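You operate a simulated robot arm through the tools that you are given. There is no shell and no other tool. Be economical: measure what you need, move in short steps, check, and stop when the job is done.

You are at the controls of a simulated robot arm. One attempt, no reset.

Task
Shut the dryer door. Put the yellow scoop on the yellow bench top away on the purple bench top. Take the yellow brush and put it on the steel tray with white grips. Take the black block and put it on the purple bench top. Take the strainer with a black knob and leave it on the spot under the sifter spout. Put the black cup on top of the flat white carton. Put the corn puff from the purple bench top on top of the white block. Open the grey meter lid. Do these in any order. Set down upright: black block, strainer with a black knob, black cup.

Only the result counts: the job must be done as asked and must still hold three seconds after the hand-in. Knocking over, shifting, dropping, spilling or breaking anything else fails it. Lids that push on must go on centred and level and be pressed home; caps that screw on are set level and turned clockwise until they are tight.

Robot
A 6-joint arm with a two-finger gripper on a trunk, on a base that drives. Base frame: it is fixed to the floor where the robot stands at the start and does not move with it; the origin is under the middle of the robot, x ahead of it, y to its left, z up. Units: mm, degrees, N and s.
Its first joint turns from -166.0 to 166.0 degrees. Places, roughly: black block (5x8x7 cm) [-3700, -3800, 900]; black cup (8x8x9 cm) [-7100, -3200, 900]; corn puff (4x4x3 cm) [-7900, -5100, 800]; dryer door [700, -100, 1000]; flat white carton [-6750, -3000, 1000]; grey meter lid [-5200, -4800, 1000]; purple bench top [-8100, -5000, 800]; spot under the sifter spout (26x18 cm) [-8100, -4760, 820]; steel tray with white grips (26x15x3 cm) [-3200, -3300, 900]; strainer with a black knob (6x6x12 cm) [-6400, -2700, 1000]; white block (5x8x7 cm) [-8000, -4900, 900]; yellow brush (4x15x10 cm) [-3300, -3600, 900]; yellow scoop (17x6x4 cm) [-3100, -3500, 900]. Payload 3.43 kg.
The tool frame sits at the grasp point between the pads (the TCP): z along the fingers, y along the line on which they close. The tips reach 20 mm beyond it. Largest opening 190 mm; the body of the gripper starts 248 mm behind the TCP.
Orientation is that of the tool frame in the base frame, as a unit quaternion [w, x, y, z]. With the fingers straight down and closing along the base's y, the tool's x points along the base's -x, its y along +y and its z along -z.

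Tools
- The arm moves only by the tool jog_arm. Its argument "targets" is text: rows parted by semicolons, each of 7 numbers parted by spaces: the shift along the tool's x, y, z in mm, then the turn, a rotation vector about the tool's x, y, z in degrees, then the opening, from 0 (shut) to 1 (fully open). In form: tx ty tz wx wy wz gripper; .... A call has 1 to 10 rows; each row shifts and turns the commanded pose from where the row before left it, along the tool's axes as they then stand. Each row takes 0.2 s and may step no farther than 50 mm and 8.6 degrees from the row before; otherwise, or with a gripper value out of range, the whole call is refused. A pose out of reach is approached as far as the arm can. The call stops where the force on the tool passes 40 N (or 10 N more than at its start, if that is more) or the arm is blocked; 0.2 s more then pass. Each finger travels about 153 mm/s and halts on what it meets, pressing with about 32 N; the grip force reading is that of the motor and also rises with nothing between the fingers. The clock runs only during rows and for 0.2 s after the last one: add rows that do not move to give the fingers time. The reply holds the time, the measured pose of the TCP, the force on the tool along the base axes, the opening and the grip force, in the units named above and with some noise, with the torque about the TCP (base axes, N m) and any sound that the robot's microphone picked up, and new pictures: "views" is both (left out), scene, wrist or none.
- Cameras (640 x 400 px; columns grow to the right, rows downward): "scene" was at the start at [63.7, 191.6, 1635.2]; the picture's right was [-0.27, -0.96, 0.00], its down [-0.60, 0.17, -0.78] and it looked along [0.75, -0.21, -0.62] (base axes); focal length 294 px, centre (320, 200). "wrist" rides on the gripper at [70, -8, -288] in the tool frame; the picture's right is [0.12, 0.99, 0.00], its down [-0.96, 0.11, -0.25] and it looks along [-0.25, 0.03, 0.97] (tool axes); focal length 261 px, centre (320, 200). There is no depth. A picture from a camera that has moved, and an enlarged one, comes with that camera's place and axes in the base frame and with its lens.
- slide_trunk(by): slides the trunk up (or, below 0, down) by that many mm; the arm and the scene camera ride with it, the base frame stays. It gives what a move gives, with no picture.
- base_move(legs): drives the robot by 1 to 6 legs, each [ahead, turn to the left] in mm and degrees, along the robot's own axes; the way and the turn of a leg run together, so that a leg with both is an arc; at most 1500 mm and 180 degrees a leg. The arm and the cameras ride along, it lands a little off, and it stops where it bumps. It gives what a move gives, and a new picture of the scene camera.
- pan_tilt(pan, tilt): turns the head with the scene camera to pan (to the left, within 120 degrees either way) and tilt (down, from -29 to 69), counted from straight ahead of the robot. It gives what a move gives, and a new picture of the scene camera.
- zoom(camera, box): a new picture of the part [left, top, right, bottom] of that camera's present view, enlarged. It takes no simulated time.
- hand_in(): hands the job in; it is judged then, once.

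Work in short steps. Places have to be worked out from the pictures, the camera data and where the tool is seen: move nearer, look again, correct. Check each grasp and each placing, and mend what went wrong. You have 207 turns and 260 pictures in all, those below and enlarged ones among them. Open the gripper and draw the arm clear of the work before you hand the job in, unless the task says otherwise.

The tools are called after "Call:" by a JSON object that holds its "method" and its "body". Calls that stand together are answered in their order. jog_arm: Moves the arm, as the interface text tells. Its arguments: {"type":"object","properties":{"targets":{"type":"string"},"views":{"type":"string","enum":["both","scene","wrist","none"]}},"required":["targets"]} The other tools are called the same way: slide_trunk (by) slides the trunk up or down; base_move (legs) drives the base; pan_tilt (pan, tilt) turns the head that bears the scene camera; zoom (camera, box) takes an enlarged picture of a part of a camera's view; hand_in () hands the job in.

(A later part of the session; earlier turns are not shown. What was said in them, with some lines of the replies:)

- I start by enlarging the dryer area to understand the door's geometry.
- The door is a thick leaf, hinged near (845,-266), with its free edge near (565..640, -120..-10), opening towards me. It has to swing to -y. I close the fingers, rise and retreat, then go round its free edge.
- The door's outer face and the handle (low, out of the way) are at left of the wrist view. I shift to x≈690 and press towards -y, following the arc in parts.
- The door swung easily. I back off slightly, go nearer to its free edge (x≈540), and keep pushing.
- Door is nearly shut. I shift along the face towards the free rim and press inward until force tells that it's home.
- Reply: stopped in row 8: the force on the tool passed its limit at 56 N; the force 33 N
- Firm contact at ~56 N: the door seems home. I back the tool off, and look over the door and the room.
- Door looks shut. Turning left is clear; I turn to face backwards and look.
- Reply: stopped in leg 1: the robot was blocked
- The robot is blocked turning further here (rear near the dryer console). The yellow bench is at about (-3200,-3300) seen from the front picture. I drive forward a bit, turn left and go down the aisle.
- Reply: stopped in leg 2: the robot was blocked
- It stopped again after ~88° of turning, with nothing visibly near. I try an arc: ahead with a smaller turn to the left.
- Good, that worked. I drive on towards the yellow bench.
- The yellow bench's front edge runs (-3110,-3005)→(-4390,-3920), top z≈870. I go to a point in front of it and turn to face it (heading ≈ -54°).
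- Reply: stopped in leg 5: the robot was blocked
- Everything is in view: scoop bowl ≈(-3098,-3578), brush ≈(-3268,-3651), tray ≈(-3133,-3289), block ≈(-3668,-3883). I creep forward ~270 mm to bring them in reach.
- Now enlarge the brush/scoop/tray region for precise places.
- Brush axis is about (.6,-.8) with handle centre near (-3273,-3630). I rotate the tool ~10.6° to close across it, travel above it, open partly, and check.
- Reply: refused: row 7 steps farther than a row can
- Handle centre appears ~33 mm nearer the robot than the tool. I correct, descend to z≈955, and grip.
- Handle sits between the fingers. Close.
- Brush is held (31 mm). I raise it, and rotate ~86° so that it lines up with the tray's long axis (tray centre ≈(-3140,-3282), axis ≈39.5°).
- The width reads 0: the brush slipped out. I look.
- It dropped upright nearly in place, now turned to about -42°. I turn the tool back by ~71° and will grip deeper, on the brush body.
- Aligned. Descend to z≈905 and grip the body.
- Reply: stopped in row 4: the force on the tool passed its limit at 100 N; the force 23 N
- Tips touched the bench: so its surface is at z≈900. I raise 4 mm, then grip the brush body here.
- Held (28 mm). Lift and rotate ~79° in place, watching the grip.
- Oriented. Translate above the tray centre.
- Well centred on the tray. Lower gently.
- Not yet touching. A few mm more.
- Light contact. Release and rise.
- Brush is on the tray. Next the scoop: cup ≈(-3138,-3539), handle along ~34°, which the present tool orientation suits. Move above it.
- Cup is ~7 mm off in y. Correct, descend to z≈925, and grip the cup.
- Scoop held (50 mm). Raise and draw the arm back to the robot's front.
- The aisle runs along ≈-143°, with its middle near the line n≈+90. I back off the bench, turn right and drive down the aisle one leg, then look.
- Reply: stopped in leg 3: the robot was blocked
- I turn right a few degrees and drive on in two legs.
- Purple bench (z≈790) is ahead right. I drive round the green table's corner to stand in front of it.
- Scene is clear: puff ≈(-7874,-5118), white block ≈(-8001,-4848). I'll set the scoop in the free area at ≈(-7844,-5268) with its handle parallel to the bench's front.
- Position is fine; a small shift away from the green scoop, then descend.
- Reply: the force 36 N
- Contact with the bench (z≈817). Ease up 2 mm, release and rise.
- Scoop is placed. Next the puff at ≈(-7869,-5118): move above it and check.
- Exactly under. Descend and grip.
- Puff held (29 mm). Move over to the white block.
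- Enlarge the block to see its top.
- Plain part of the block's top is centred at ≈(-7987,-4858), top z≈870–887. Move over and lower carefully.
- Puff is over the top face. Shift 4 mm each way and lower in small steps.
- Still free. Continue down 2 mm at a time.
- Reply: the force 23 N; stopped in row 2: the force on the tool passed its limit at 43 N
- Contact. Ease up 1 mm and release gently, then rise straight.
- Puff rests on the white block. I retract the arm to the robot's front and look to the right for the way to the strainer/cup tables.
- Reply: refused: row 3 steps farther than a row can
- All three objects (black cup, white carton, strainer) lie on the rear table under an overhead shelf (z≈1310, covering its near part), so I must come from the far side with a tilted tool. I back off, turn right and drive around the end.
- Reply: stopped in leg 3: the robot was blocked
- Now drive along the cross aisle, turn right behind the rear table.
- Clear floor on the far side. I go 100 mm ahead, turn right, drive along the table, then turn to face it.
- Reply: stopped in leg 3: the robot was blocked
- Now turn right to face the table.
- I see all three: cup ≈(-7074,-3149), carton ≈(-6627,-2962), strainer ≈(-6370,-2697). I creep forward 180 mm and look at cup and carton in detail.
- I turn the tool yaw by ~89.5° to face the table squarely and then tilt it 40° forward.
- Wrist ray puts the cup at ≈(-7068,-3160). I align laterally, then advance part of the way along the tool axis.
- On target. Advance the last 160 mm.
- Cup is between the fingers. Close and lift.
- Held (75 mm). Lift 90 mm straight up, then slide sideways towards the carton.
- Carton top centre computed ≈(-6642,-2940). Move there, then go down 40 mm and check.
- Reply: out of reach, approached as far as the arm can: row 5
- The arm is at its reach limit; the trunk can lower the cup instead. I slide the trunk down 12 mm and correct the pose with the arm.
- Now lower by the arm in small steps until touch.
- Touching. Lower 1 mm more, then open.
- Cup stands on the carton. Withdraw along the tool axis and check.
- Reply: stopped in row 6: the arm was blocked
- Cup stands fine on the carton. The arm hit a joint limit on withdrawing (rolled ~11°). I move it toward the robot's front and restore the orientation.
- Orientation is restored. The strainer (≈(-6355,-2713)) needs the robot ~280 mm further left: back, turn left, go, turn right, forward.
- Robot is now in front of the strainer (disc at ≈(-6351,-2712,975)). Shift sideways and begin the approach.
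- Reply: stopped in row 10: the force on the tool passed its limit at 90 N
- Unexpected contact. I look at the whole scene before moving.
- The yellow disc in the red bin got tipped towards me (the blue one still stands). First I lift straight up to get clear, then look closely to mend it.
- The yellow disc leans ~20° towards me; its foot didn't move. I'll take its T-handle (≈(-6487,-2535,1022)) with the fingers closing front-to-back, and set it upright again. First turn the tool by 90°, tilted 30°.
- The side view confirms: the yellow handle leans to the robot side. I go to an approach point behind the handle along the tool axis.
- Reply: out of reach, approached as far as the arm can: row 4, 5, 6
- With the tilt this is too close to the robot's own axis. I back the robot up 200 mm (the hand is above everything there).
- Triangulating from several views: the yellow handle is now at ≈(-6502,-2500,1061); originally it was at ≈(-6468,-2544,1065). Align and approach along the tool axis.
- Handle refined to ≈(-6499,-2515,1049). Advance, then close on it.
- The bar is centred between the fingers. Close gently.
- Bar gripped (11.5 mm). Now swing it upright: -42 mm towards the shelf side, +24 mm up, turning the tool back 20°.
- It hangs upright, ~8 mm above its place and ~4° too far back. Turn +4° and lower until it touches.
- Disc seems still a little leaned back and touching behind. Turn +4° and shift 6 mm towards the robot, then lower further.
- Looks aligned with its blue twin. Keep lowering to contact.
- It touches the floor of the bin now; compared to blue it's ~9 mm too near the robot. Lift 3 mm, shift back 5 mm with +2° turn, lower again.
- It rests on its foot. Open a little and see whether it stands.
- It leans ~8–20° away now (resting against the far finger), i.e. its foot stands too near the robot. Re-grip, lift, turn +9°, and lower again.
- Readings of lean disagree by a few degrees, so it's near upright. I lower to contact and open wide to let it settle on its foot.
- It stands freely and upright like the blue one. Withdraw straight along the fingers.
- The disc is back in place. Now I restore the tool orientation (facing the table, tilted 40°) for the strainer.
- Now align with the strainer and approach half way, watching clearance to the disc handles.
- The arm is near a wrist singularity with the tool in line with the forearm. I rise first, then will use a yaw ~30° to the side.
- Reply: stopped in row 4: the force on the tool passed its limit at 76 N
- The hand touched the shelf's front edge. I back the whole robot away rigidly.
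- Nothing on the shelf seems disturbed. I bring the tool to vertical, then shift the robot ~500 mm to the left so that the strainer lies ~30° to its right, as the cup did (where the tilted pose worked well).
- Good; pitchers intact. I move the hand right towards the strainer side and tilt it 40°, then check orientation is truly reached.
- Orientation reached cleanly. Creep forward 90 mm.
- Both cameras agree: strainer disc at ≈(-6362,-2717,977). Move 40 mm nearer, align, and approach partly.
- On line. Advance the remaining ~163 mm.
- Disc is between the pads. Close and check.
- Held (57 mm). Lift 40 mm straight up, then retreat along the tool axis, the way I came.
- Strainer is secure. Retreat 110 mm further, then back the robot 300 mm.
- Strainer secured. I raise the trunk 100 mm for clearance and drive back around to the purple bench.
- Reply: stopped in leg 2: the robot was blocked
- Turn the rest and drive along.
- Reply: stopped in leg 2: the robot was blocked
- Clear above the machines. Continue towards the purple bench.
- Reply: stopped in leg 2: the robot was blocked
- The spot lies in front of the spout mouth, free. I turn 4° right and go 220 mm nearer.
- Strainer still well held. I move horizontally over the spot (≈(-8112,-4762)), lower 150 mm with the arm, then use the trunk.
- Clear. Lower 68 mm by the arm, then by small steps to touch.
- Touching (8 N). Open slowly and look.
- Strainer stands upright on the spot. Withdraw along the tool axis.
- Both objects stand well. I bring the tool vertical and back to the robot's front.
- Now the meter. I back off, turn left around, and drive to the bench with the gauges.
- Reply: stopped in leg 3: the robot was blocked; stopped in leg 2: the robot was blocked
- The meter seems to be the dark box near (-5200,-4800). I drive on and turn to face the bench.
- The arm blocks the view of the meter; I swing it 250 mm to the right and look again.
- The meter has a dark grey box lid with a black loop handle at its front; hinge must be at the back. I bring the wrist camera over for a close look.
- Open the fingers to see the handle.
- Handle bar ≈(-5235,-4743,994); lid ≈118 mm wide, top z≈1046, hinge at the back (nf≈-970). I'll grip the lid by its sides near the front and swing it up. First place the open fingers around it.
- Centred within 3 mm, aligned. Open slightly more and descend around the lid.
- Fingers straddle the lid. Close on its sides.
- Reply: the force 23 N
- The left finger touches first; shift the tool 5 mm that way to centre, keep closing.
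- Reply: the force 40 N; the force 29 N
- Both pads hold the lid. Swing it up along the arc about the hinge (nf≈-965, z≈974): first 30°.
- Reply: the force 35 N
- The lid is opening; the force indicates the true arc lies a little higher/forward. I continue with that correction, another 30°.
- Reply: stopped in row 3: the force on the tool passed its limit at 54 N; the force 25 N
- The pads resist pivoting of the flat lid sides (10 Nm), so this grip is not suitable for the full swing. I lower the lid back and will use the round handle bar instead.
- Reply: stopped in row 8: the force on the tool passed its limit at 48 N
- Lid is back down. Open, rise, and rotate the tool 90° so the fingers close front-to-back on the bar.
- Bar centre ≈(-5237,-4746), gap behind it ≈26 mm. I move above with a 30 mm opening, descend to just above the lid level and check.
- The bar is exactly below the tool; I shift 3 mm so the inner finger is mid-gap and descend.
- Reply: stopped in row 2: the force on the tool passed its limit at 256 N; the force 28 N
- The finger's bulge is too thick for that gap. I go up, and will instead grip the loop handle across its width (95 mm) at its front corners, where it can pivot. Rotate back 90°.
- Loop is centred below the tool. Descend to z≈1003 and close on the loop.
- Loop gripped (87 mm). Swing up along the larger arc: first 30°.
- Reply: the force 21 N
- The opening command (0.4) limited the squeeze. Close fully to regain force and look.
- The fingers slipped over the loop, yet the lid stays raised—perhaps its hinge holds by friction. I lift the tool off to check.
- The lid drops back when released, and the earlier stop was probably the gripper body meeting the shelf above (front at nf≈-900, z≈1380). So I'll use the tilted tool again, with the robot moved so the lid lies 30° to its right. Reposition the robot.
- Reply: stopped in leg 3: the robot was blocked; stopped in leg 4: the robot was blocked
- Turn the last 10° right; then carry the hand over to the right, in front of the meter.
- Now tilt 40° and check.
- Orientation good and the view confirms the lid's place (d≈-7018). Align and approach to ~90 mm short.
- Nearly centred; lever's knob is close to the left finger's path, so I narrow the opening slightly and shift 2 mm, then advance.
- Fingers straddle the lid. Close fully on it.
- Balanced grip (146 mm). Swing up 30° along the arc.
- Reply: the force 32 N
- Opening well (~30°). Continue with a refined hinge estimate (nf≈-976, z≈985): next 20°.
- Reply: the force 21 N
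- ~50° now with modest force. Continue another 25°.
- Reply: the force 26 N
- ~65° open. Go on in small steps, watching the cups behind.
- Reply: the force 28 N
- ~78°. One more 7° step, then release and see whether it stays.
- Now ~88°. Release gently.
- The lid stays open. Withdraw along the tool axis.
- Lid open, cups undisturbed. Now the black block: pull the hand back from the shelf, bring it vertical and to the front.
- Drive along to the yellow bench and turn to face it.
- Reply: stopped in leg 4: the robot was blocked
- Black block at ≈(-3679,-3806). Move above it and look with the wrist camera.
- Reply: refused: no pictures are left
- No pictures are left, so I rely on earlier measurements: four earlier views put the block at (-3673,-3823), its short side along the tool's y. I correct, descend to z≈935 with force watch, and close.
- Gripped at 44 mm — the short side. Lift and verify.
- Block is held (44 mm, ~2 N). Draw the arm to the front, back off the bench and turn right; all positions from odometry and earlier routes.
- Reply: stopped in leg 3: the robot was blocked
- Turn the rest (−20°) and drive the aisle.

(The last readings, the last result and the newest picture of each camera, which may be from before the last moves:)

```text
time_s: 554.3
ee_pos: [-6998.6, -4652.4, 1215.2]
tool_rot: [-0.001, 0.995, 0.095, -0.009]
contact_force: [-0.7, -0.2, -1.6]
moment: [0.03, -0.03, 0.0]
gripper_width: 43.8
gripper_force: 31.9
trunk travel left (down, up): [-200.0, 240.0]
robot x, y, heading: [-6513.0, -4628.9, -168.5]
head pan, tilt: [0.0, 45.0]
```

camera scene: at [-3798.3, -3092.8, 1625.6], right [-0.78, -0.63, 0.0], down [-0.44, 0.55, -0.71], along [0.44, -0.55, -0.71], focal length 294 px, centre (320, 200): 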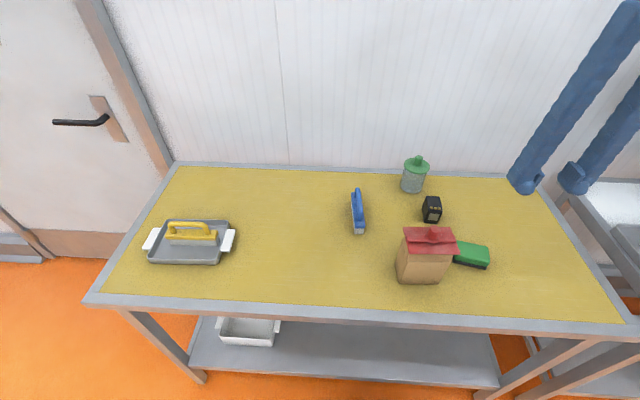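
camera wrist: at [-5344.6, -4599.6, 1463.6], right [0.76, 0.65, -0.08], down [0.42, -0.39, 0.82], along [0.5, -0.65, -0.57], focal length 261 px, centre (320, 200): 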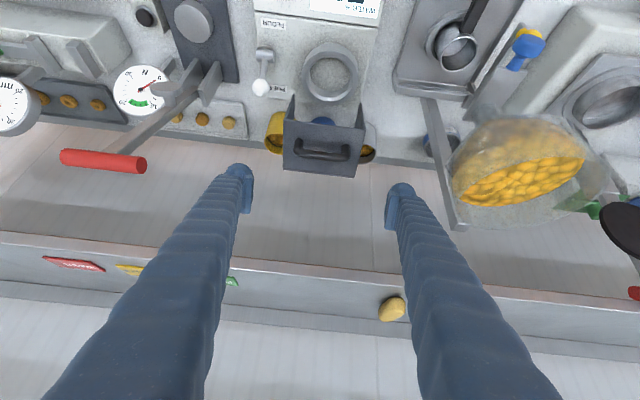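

Call:
{"method": "base_move", "body": {"legs": [[800, 0], [0, 25]]}}

```text
time_s: 561.9
ee_pos: [-7718.9, -5003.5, 1215.2]
tool_rot: [0.001, 0.953, 0.303, -0.009]
contact_force: [-0.8, 0.1, -1.7]
moment: [0.01, -0.03, 0.01]
gripper_width: 43.8
gripper_force: 31.9
trunk travel left (down, up): [-200.0, 240.0]
robot x, y, heading: [-7300.3, -4763.8, -143.9]
head pan, tilt: [0.0, 45.0]
```

Arrived at the purple bench by odometry. Move over the free place (≈(-7890,-5045)) and lower to z≈880.

Call:
{"method": "jog_arm", "body": {"targets": "-41 -16.2 0 0 0 0 0; -41 -16.2 0 0 0 0 0; -41 -16.2 0 0 0 0 0; -40.5 -16.2 0 0 0 0 0; 0 0 48 0 0 0 0; 0 0 48 0 0 0 0; 0 0 48 0 0 0 0; 0 0 48 0 0 0 0; 0 0 48 0 0 0 0; 0 0 48 0 0 0 0", "views": "none"}}

Call:
{"method": "jog_arm", "body": {"targets": "0 0 30 0 0 0 0; 0 0 15 0 0 0 0; 0 0 0 0 0 0 0", "views": "none"}}

```text
time_s: 564.0
ee_pos: [-7896.7, -5047.9, 929.5]
tool_rot: [0.0, 0.953, 0.302, -0.009]
contact_force: [-0.9, 0.1, -2.0]
moment: [0.02, -0.06, 0.01]
gripper_width: 43.8
gripper_force: 32.2
trunk travel left (down, up): [-200.0, 240.0]
robot x, y, heading: [-7300.6, -4766.3, -144.4]
head pan, tilt: [0.0, 45.0]
no pictures are left
```

```text
time_s: 564.9
ee_pos: [-7894.9, -5045.9, 886.9]
tool_rot: [0.001, 0.953, 0.303, -0.009]
contact_force: [1.1, -0.2, -1.6]
moment: [-0.02, -0.02, -0.01]
gripper_width: 43.9
gripper_force: 31.9
trunk travel left (down, up): [-200.0, 240.0]
robot x, y, heading: [-7302.6, -4767.9, -144.2]
head pan, tilt: [0.0, 45.0]
no pictures are left
```

Call:
{"method": "jog_arm", "body": {"targets": "0 0 14 0 0 0 0; 0 0 6 0 0 0 0; 0 0 3 0 0 0 0; 0 0 2 0 0 0 0; 0 0 0 0 0 0 0", "views": "none"}}

Call:
{"method": "jog_arm", "body": {"targets": "0 0 2 0 0 0 0; 0 0 2 0 0 0 0; 0 0 0 0 0 0 0", "views": "none"}}

```text
time_s: 566.0
ee_pos: [-7896.5, -5047.0, 862.5]
tool_rot: [0.001, 0.953, 0.303, -0.009]
contact_force: [-0.4, -0.3, -1.6]
moment: [0.02, 0.0, 0.02]
gripper_width: 44.0
gripper_force: 32.1
trunk travel left (down, up): [-200.0, 240.0]
robot x, y, heading: [-7299.1, -4766.0, -144.3]
head pan, tilt: [0.0, 45.0]
no pictures are left
```

```text
time_s: 566.9
ee_pos: [-7895.7, -5047.2, 858.1]
tool_rot: [0.002, 0.953, 0.303, -0.01]
contact_force: [-0.7, 2.9, 12.2]
moment: [-0.06, -0.34, 0.02]
gripper_width: 44.0
gripper_force: 32.1
trunk travel left (down, up): [-200.0, 240.0]
robot x, y, heading: [-7302.4, -4764.6, -144.3]
head pan, tilt: [0.0, 45.0]
no pictures are left
```

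Contact at z≈858 as expected. Release slowly and rise straight.

Call:
{"method": "jog_arm", "body": {"targets": "0 0 -0.5 0 0 0 0.22; 0 0 0 0 0 0 0.26; 0 0 0 0 0 0 0.32; 0 0 0 0 0 0 0.36; 0 0 0 0 0 0 0.36; 0 0 -30 0 0 0 0.36; 0 0 -50 0 0 0 0.36; 0 0 -50 0 0 0 0.36; 0 0 -50 0 0 0 0.36; 0 0 -50 0 0 0 0.36", "views": "none"}}

```text
time_s: 569.0
ee_pos: [-7892.9, -5045.7, 1088.1]
tool_rot: [0.001, 0.953, 0.302, -0.009]
contact_force: [0.3, 0.0, -0.5]
moment: [-0.01, 0.0, -0.01]
gripper_width: 68.2
gripper_force: 0.1
trunk travel left (down, up): [-200.0, 240.0]
robot x, y, heading: [-7301.0, -4766.0, -144.0]
head pan, tilt: [0.0, 45.0]
no pictures are left
```

Released (load gone). Draw the arm clear of the bench.

Call:
{"method": "jog_arm", "body": {"targets": "0 0 -50 0 0 0 0.36; 0 0 -50 0 0 0 0.36; 40 10 0 0 0 0 0.36; 40 10 0 0 0 0 0.36; 40 10 0 0 0 0 0.36; 30 10 0 0 0 0 0.36; 0 0 0 0 0 0 0.36", "views": "none"}}

Call:
{"method": "base_move", "body": {"legs": [[-150, 0]]}}

```text
time_s: 570.6
ee_pos: [-7744.2, -4990.4, 1185.7]
tool_rot: [0.001, 0.953, 0.303, -0.009]
contact_force: [-0.1, 0.0, 1.0]
moment: [0.06, -0.01, 0.02]
gripper_width: 68.3
gripper_force: 0.2
trunk travel left (down, up): [-200.0, 240.0]
robot x, y, heading: [-7301.3, -4767.4, -144.6]
head pan, tilt: [0.0, 45.0]
no pictures are left
```

```text
time_s: 572.3
ee_pos: [-7622.1, -4901.5, 1185.9]
tool_rot: [0.002, 0.953, 0.302, -0.01]
contact_force: [0.4, -0.4, 0.1]
moment: [-0.06, 0.08, -0.01]
gripper_width: 68.5
gripper_force: 0.1
trunk travel left (down, up): [-200.0, 240.0]
robot x, y, heading: [-7178.2, -4676.6, -144.3]
head pan, tilt: [0.0, 45.0]
```

All eight parts have been carried out and the arm is clear of the work with the gripper open, so I hand in.

Call:
{"method": "hand_in", "body": {}}

```text
The job is handed in.
```

I carried out all eight parts and handed the job in, but the last one was done without pictures and two things along the way could still count against it.

- **Black block:** I ran out of pictures here, so its pick-up and placing on the purple bench top rest on position, force and grip readings alone. They fit an upright set-down in a free spot.
- **Yellow disc in the red bin:** I tipped it while reaching for the strainer. I stood it upright again, within a few millimetres of where it was.
- **Hard contacts:** one finger came down on the meter lid's edge at about 256 N, and the hand also bumped the shelf above the cup table. Later pictures showed no damage. The brush also slipped once and dropped upright before I placed it.

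The pictures showed the other seven as asked: dryer door shut, scoop on the purple bench, brush on the tray, strainer upright under the spout, cup on the carton, puff on the white block and meter lid open.
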